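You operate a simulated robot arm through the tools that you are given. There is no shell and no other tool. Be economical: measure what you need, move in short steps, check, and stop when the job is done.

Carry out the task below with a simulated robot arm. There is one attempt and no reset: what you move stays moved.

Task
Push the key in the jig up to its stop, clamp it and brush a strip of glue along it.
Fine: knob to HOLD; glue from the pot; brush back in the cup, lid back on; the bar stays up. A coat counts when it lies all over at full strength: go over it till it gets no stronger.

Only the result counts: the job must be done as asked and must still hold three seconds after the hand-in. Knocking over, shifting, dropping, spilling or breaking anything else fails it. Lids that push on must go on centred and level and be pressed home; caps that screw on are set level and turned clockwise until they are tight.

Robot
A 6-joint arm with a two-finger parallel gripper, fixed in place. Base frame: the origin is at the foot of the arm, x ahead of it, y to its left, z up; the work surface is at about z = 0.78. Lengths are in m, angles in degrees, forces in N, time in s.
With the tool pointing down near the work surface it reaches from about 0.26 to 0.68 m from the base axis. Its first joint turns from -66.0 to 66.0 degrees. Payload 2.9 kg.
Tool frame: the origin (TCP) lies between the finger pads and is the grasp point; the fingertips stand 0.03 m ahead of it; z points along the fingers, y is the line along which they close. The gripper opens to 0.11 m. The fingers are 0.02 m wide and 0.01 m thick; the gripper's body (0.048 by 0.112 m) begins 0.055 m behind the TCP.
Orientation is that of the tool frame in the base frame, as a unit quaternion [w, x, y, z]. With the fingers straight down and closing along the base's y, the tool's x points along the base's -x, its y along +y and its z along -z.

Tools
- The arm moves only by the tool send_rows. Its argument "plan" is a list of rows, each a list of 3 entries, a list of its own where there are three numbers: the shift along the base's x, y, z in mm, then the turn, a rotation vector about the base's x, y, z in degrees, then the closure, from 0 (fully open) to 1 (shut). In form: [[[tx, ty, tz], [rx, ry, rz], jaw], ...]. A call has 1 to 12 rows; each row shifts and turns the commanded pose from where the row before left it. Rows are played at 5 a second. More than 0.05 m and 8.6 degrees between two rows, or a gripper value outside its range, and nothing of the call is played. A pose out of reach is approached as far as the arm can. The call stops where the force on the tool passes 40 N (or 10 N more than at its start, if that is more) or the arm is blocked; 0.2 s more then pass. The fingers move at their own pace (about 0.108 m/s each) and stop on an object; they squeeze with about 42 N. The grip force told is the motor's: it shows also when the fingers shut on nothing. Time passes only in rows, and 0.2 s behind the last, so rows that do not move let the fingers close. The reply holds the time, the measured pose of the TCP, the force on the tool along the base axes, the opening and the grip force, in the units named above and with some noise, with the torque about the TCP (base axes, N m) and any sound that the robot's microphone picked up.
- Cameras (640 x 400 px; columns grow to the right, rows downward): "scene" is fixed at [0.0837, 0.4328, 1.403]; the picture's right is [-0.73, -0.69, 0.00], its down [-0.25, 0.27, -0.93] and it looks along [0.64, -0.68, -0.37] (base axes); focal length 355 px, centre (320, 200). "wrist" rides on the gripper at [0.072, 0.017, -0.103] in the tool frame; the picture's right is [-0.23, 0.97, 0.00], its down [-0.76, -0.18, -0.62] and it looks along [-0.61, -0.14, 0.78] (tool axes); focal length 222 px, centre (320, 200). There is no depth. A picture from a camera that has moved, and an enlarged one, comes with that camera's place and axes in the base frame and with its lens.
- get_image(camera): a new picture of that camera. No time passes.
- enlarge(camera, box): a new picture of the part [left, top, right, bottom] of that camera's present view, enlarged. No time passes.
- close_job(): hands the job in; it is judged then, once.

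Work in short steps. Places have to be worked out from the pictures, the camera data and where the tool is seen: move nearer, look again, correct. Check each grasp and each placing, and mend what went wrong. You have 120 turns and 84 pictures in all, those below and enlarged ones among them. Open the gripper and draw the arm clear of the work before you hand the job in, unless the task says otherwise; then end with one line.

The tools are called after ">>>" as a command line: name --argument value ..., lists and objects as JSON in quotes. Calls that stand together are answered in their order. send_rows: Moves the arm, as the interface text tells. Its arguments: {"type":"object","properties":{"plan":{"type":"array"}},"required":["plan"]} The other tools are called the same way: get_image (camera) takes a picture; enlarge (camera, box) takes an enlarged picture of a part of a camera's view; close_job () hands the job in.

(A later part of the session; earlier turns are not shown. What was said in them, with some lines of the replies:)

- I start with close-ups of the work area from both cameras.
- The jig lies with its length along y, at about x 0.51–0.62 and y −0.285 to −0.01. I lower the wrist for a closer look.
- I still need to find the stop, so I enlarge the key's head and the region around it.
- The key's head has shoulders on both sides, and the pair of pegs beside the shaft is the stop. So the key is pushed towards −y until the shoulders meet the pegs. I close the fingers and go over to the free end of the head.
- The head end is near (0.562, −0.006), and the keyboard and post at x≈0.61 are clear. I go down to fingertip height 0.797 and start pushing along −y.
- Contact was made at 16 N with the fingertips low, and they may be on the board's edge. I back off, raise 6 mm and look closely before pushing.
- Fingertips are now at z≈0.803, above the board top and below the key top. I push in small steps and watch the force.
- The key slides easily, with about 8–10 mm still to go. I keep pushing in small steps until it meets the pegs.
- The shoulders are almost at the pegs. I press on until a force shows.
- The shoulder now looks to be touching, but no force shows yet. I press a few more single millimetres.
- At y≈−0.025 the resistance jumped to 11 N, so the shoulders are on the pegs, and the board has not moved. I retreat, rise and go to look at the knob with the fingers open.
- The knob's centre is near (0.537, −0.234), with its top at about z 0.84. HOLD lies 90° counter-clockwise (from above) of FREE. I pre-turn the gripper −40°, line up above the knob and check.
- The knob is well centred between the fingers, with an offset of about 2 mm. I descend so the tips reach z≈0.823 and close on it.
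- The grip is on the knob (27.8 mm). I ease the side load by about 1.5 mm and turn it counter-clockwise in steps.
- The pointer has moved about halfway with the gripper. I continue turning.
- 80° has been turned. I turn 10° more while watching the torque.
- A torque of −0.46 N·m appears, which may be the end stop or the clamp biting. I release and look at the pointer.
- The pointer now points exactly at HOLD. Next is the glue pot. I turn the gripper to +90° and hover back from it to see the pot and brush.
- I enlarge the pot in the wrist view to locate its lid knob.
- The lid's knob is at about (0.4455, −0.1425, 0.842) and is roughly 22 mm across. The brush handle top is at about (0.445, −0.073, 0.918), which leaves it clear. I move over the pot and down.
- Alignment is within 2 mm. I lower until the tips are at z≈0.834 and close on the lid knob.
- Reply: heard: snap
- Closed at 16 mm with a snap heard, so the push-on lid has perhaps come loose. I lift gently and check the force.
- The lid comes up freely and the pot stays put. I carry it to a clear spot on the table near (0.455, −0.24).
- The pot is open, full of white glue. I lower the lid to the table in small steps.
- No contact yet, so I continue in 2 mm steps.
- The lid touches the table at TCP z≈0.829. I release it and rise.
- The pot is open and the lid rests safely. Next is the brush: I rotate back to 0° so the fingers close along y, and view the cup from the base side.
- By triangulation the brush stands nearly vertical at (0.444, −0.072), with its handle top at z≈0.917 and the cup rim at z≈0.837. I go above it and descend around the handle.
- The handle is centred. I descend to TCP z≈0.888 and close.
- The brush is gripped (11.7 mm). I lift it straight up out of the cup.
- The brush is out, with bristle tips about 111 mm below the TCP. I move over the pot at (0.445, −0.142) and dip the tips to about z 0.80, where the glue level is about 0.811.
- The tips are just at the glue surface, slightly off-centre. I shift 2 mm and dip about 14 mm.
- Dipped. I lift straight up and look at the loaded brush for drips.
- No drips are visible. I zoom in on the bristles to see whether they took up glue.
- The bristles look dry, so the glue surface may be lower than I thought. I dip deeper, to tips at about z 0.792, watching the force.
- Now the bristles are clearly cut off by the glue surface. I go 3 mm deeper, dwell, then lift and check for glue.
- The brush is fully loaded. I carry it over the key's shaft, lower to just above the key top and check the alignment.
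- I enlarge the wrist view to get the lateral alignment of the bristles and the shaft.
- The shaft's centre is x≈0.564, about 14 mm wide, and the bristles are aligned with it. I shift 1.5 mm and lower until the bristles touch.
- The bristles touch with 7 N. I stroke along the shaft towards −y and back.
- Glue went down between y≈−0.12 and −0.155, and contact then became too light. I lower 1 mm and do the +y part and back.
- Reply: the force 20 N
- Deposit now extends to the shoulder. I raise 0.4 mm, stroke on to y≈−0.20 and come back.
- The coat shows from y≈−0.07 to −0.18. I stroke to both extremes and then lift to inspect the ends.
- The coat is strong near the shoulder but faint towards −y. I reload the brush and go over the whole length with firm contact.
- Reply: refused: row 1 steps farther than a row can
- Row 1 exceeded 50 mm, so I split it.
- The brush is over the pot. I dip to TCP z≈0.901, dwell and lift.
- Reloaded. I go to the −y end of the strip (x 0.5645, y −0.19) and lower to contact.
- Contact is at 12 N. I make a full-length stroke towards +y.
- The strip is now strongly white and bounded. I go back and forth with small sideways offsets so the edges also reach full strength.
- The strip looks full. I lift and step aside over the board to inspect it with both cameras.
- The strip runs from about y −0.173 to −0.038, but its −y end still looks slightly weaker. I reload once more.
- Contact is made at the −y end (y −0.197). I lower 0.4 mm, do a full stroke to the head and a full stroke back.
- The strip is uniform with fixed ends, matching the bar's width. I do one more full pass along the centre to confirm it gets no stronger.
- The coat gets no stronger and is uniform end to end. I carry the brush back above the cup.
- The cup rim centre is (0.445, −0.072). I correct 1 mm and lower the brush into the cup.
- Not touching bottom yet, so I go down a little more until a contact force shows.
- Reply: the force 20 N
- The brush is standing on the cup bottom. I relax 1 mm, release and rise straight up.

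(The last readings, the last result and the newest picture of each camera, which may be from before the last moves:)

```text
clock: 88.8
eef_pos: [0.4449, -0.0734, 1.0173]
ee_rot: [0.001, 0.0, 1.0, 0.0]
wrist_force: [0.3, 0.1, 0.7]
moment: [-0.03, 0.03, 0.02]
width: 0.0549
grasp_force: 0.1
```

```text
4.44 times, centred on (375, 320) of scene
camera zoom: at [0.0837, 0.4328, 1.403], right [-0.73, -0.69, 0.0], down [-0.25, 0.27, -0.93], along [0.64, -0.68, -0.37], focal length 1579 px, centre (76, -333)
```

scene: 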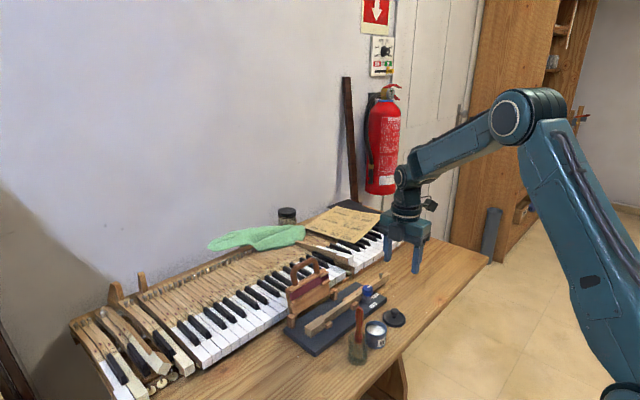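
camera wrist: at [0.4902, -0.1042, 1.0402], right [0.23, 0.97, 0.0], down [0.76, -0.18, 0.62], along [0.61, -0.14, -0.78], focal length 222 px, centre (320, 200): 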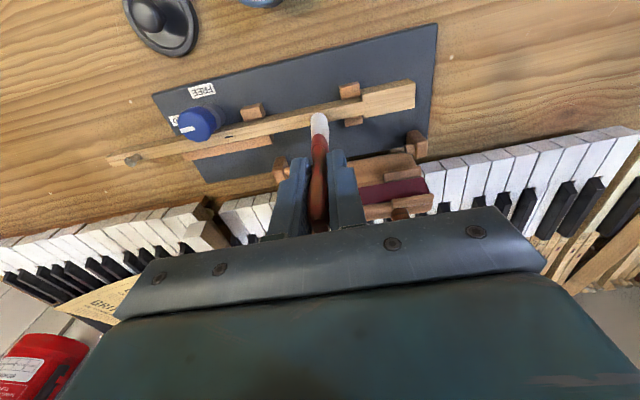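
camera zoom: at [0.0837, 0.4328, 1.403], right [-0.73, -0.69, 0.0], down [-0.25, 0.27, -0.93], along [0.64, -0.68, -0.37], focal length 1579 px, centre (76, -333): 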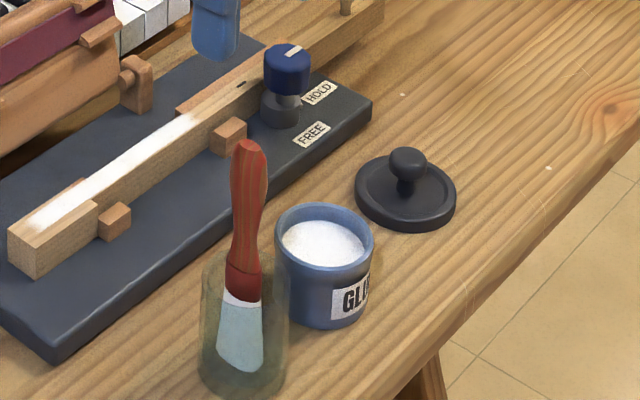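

The brush is back in the cup and standing. I rotate to +90° on the way to the lid.

>>> send_rows --plan '[[[0, -14, 0], [0, 0, 7.5], 0.5], [[1, -14, 0], [0, 0, 7.5], 0.5], [[1, -14, 0], [0, 0, 7.5], 0.5], [[1, -14, 0], [0, 0, 7.5], 0.5], [[1, -14, 0], [0, 0, 7.5], 0.5], [[1, -14, 0], [0, 0, 7.5], 0.5], [[1, -14, 0], [0, 0, 7.5], 0.5], [[1, -14, 0], [0, 0, 7.5], 0.5], [[1, -14, 0], [0, 0, 7.5], 0.5], [[1, -14, 0], [0, 0, 7.5], 0.5], [[0, -14, -40], [0, 0, 7.5], 0.5], [[0, -12, -45], [0, 0, 7.5], 0.5]]'

>>> enlarge --camera "wrist" --box '[220, 70, 420, 230]'

```text
clock: 91.4
eef_pos: [0.4551, -0.2413, 0.9316]
ee_rot: [0.0, 0.708, -0.707, 0.0]
wrist_force: [-0.3, 0.0, 1.0]
moment: [0.03, 0.0, -0.01]
width: 0.0551
grasp_force: 0.0
```

```text
2.50 times, centred on (320, 150) of wrist
camera zoom: at [0.4378, -0.3137, 1.036], right [-0.97, 0.22, 0.0], down [0.18, 0.76, 0.62], along [0.14, 0.61, -0.78], focal length 555 px, centre (320, 325)
```

zoom: 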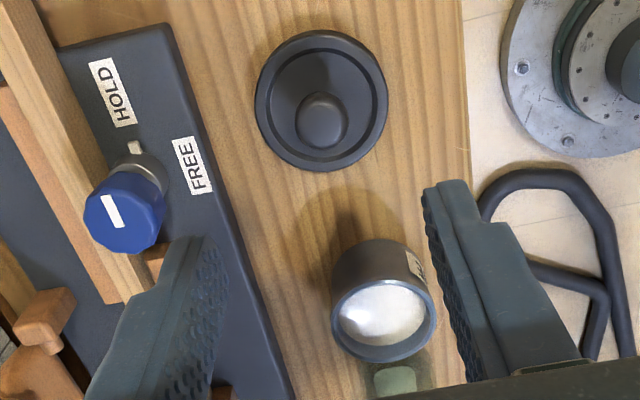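

The lid's centre is (0.453, −0.2405). I correct, descend to TCP z≈0.827 and grip its knob.

>>> send_rows --plan '[[[-1.7, 0.7, -40], [0, 0, 0], 0.5], [[0, 0, -40], [0, 0, 0], 0.5], [[0, 0, -24], [0, 0, 0], 0.5], [[0, 0, 0], [0, 0, 0], 0.9], [[0, 0, 0], [0, 0, 0], 0.9], [[0, 0, 0], [0, 0, 0], 0.9], [[0, 0, 10], [0, 0, 0], 0.9]]'

>>> enlarge --camera "scene" --box '[370, 265, 430, 325]'

```text
clock: 93.0
eef_pos: [0.4516, -0.2401, 0.8365]
ee_rot: [0.0, 0.708, -0.706, -0.001]
wrist_force: [0.0, 0.0, -1.1]
moment: [0.01, 0.0, 0.02]
width: 0.0179
grasp_force: 42.0
```

```text
6.67 times, centred on (400, 295) of scene
camera zoom: at [0.0837, 0.4328, 1.403], right [-0.73, -0.69, 0.0], down [-0.25, 0.27, -0.93], along [0.64, -0.68, -0.37], focal length 2368 px, centre (-213, -433)
```

zoom: 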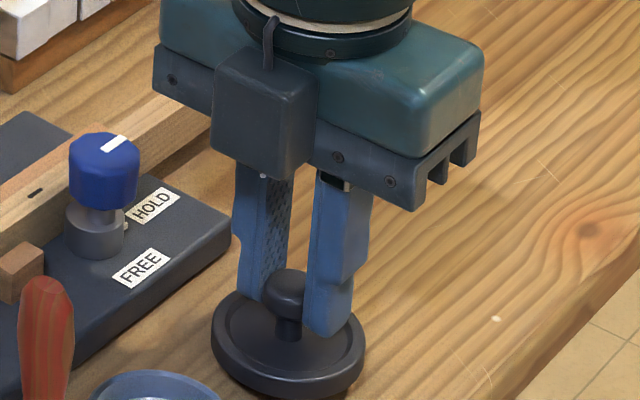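

The lid is held level. I carry it above the pot at (0.4455, −0.1425).

>>> send_rows --plan '[[[0, 0, 30], [0, 0, 0], 0.9], [[0, 0, 30], [0, 0, 0], 0.9], [[-2, 33, 0], [0, 0, 0], 0.9], [[-2, 33, 0], [0, 0, 0], 0.9], [[-2.5, 32, 0], [0, 0, 0], 0.9], [[0, 0, 0], [0, 0, 0], 0.9], [[0, 0, -15], [0, 0, 0], 0.9]]'

>>> enlarge --camera "scene" --box '[350, 285, 400, 345]'

```text
clock: 94.6
eef_pos: [0.4456, -0.1398, 0.8823]
ee_rot: [0.0, 0.708, -0.706, 0.001]
wrist_force: [-0.5, 0.4, -0.3]
moment: [0.0, -0.01, 0.05]
width: 0.0177
grasp_force: 41.8
```

```text
6.67 times, centred on (375, 315) of scene
camera zoom: at [0.0837, 0.4328, 1.403], right [-0.73, -0.69, 0.0], down [-0.25, 0.27, -0.93], along [0.64, -0.68, -0.37], focal length 2368 px, centre (-47, -567)
```

zoom: 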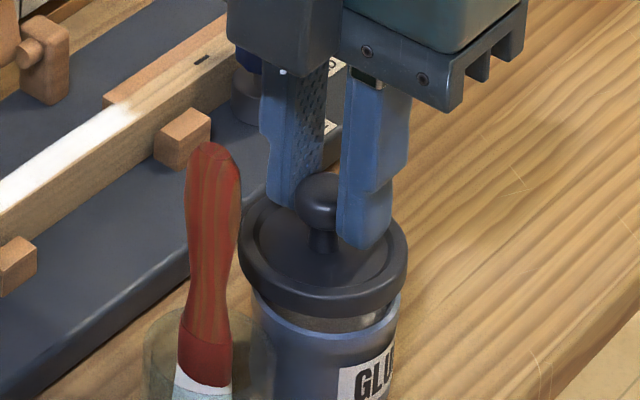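

The lid is about 1–1.5 mm off in +y. I correct and lower in small steps until it meets the rim.

>>> send_rows --plan '[[[0, -1.6, 0], [0, 0, 0], 0.9], [[0, 0, -5], [0, 0, 0], 0.9], [[0, 0, -5], [0, 0, 0], 0.9], [[0, 0, -3], [0, 0, 0], 0.9], [[0, 0, -2], [0, 0, 0], 0.9]]'

>>> enlarge --camera "scene" --box '[350, 285, 400, 345]'

```text
clock: 95.8
eef_pos: [0.4467, -0.1416, 0.8669]
ee_rot: [-0.001, 0.707, -0.707, 0.001]
wrist_force: [-2.9, 1.1, 13.3]
moment: [-0.34, 0.19, -0.06]
width: 0.0166
grasp_force: 42.0
```

```text
6.67 times, centred on (375, 315) of scene
camera zoom: at [0.0834, 0.4328, 1.403], right [-0.73, -0.69, 0.0], down [-0.25, 0.27, -0.93], along [0.64, -0.68, -0.37], focal length 2368 px, centre (-47, -567)
```

zoom: 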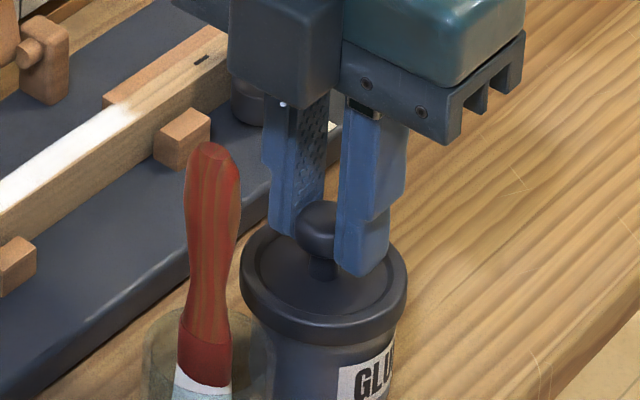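

The lid is on the rim, level, with 13 N. I press on gently and listen for the snap.

>>> send_rows --plan '[[[0, 0, -1], [0, 0, 0], 0.9], [[0, 0, -1], [0, 0, 0], 0.9]]'

```text
clock: 96.4
eef_pos: [0.4464, -0.1414, 0.8641]
ee_rot: [0.0, -0.707, 0.707, -0.001]
wrist_force: [-0.3, -1.4, 1.0]
moment: [-0.05, -0.01, -0.01]
width: 0.0178
grasp_force: 42.4
```

The force dropped, so the lid has slipped over the rim. I keep pressing to seat it home.

>>> send_rows --plan '[[[0, 0, -1], [0, 0, 0], 0.9], [[0, 0, -1], [0, 0, 0], 0.9], [[0, 0, -1], [0, 0, 0], 0.9]]'

```text
clock: 97.2
eef_pos: [0.4458, -0.1419, 0.8635]
ee_rot: [0.001, 0.707, -0.707, 0.0]
wrist_force: [-0.2, -0.6, 1.5]
moment: [0.0, -0.06, 0.01]
width: 0.0173
grasp_force: 41.9
```

>>> send_rows --plan '[[[0, 0, -1], [0, 0, 0], 0.9], [[0, 0, -1], [0, 0, 0], 0.9]]'

>>> enlarge --camera "scene" --box '[350, 285, 400, 345]'

```text
clock: 97.8
eef_pos: [0.4454, -0.1427, 0.8608]
ee_rot: [-0.001, 0.707, -0.707, 0.0]
wrist_force: [-3.3, 2.2, 21.5]
moment: [0.35, 0.04, 0.05]
width: 0.0185
grasp_force: 41.7
```

```text
6.67 times, centred on (375, 315) of scene
camera zoom: at [0.0833, 0.4329, 1.403], right [-0.73, -0.69, 0.0], down [-0.25, 0.27, -0.93], along [0.64, -0.68, -0.37], focal length 2368 px, centre (-47, -567)
```

zoom: 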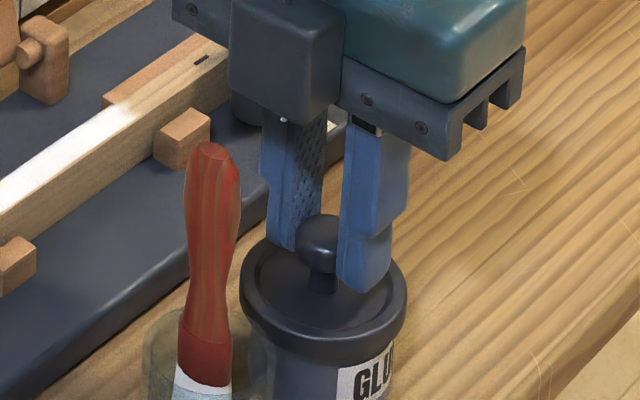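

21 N without a snap, and the pads may be sliding on the knob. I release, close the fingers above the knob and press on its top.

>>> send_rows --plan '[[[0, 0, 0.5], [0, 0, 0], 0.6], [[0, 0, 0], [0, 0, 0], 0.6], [[0, 0, 40], [0, 0, 0], 0.6], [[0, 0, 10], [0, 0, 0], 1], [[0, 0, 0], [0, 0, 0], 1], [[0, 0, 0], [0, 0, 0], 1], [[0, 0, -15], [0, 0, 0], 1]]'

>>> enlarge --camera "scene" --box '[350, 285, 400, 345]'

```text
clock: 99.4
eef_pos: [0.4447, -0.1422, 0.8942]
ee_rot: [0.0, -0.707, 0.707, 0.0]
wrist_force: [-0.1, 1.2, -1.1]
moment: [0.0, 0.04, 0.0]
width: 0.0
grasp_force: 38.1
heard: snap
```

```text
6.67 times, centred on (375, 315) of scene
camera zoom: at [0.0837, 0.4328, 1.403], right [-0.73, -0.69, 0.0], down [-0.25, 0.27, -0.93], along [0.64, -0.68, -0.37], focal length 2368 px, centre (-47, -567)
```

zoom: 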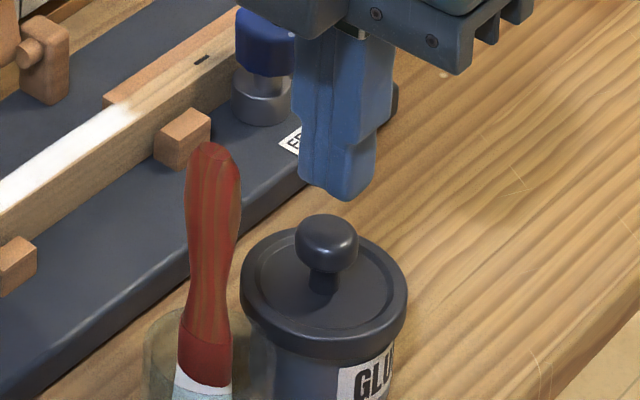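

A snap was heard, though I can't tell on or off. I press down on the knob top to make sure the lid is home.

>>> send_rows --plan '[[[0, 0, -6], [0, 0, 0], 1], [[0, 0, -3], [0, 0, 0], 1], [[0, 0, -2], [0, 0, 0], 1], [[0, 0, -2], [0, 0, 0], 1], [[0, 0, -2], [0, 0, 0], 1]]'

```text
clock: 100.6
eef_pos: [0.445, -0.1409, 0.8798]
ee_rot: [0.0, 0.708, -0.707, 0.001]
wrist_force: [0.6, -0.3, -0.3]
moment: [0.01, -0.02, -0.03]
width: 0.0
grasp_force: 37.8
```

>>> send_rows --plan '[[[0, -0.5, -1.5], [0, 0, 0], 1], [[0, 0, -1.5], [0, 0, 0], 1], [[0, 0, -1.5], [0, 0, 0], 1]]'

```text
clock: 101.4
eef_pos: [0.4463, -0.1419, 0.8768]
ee_rot: [0.001, -0.707, 0.707, 0.001]
wrist_force: [-0.6, 0.7, -0.4]
moment: [0.02, -0.01, 0.03]
width: 0.0
grasp_force: 37.8
```

Still no contact, with tips at about 0.846. I continue downward in 1.5 mm steps.

>>> send_rows --plan '[[[0, 0, -1.5], [0, 0, 0], 1], [[0, 0, -1.5], [0, 0, 0], 1], [[0, 0, -1], [0, 0, 0], 1]]'

>>> enlarge --camera "scene" --box '[350, 285, 400, 345]'

```text
clock: 102.2
eef_pos: [0.446, -0.1428, 0.8754]
ee_rot: [-0.001, 0.708, -0.707, 0.001]
wrist_force: [-4.5, 0.6, 11.3]
moment: [0.05, 0.12, 0.01]
width: 0.0001
grasp_force: 37.9
stopped in row 3: the force on the tool passed its limit at 44 N (the readings are from after the stop); the commanded pose is now the measured one
```

```text
6.67 times, centred on (375, 315) of scene
camera zoom: at [0.0834, 0.4328, 1.403], right [-0.73, -0.69, 0.0], down [-0.25, 0.27, -0.93], along [0.64, -0.68, -0.37], focal length 2368 px, centre (-47, -567)
```

zoom: 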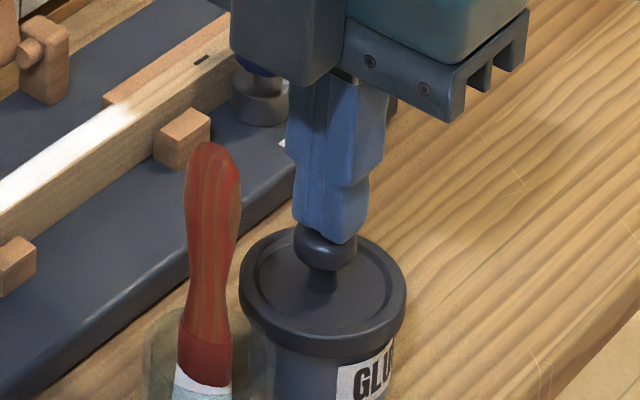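

At 44 N the lid did not yield and looks level, so it is home. I withdraw upward and clear, then check everything.

>>> send_rows --plan '[[[0, 0, 30], [0, 0, 0], 1], [[0, 0, 45], [0, 0, 0], 0.5], [[0, 0, 45], [0, 0, 0], 0], [[0, -45, 40], [0, 0, 0], 0], [[-20, -40, 20], [0, 0, 0], 0], [[-20, -40, 0], [0, 0, 0], 0]]'

>>> enlarge --camera "scene" --box '[280, 250, 410, 370]'

>>> enlarge --camera "scene" --box '[345, 295, 395, 365]'

```text
refused: row 4 steps farther than a row can; nothing moved
```

```text
3.33 times, centred on (345, 310) of scene
camera zoom: at [0.0834, 0.4328, 1.403], right [-0.73, -0.69, 0.0], down [-0.25, 0.27, -0.93], along [0.64, -0.68, -0.37], focal length 1184 px, centre (237, -167)
```

zoom: 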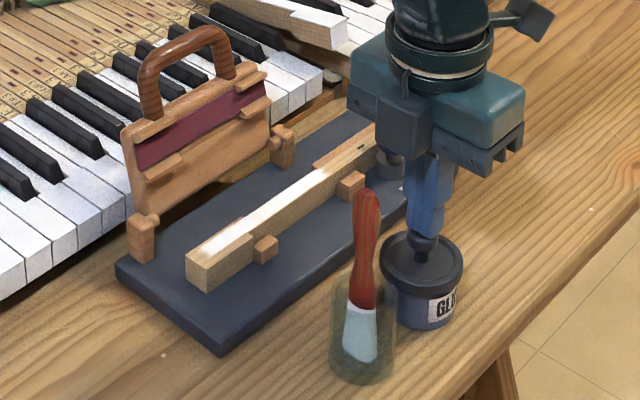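

```text
5.71 times, centred on (370, 330) of scene
camera zoom: at [0.0834, 0.4328, 1.403], right [-0.73, -0.69, 0.0], down [-0.25, 0.27, -0.93], along [0.64, -0.68, -0.37], focal length 2030 px, centre (34, -543)
```

zoom: 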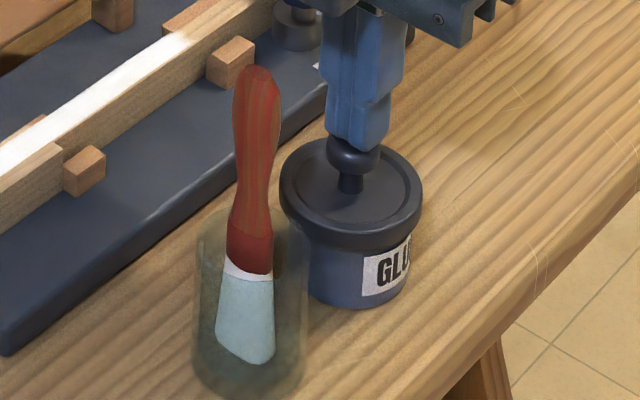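

The plan was refused for too long a step, but everything in view looks right. I retreat with shorter steps.

>>> send_rows --plan '[[[0, 0, 30], [0, 0, 0], 1], [[0, 0, 45], [0, 0, 0], 0.5], [[0, 0, 45], [0, 0, 0], 0], [[0, -30, 35], [0, 0, 0], 0], [[-15, -35, 20], [0, 0, 0], 0], [[-15, -40, 0], [0, 0, 0], 0]]'

>>> enlarge --camera "scene" --box '[280, 250, 410, 370]'

```text
clock: 103.6
eef_pos: [0.4155, -0.2479, 1.05]
ee_rot: [-0.001, 0.707, -0.707, 0.001]
wrist_force: [-0.1, 0.1, -1.2]
moment: [-0.02, 0.01, 0.02]
width: 0.1097
grasp_force: 0.0
```

```text
3.33 times, centred on (345, 310) of scene
camera zoom: at [0.0837, 0.4328, 1.403], right [-0.73, -0.69, 0.0], down [-0.25, 0.27, -0.93], along [0.64, -0.68, -0.37], focal length 1184 px, centre (237, -167)
```

zoom: 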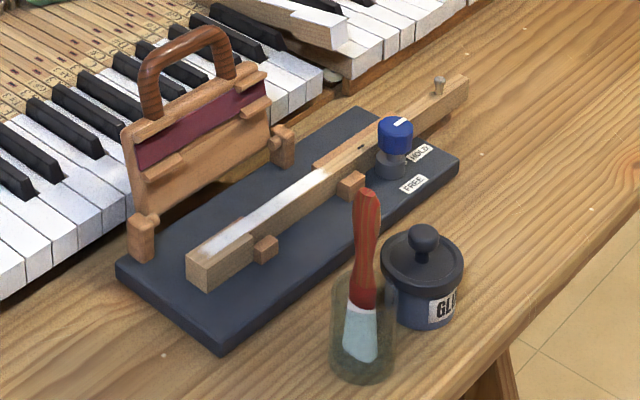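

Everything is in place. One last close look at the coat and the shoulder contact before handing in.

>>> enlarge --camera "scene" --box '[300, 275, 355, 335]'

```text
6.67 times, centred on (328, 305) of scene
camera zoom: at [0.0837, 0.4328, 1.403], right [-0.73, -0.69, 0.0], down [-0.25, 0.27, -0.93], along [0.64, -0.68, -0.37], focal length 2368 px, centre (270, -500)
```

zoom: 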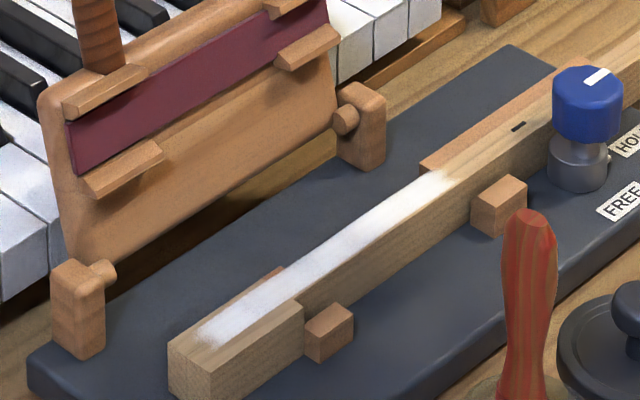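

The coat is uniform along its whole length, the shoulders sit on the pegs, the knob is at HOLD and the bar is up. I hand in.

>>> close_job

```text
The job is handed in.
```

I handed the job in: the key is against its stop, clamped with the knob at HOLD, and glued in an even strip that extra passes made no stronger. The brush is back in the cup, the lid is pressed home on the pot, and the bar is still up.
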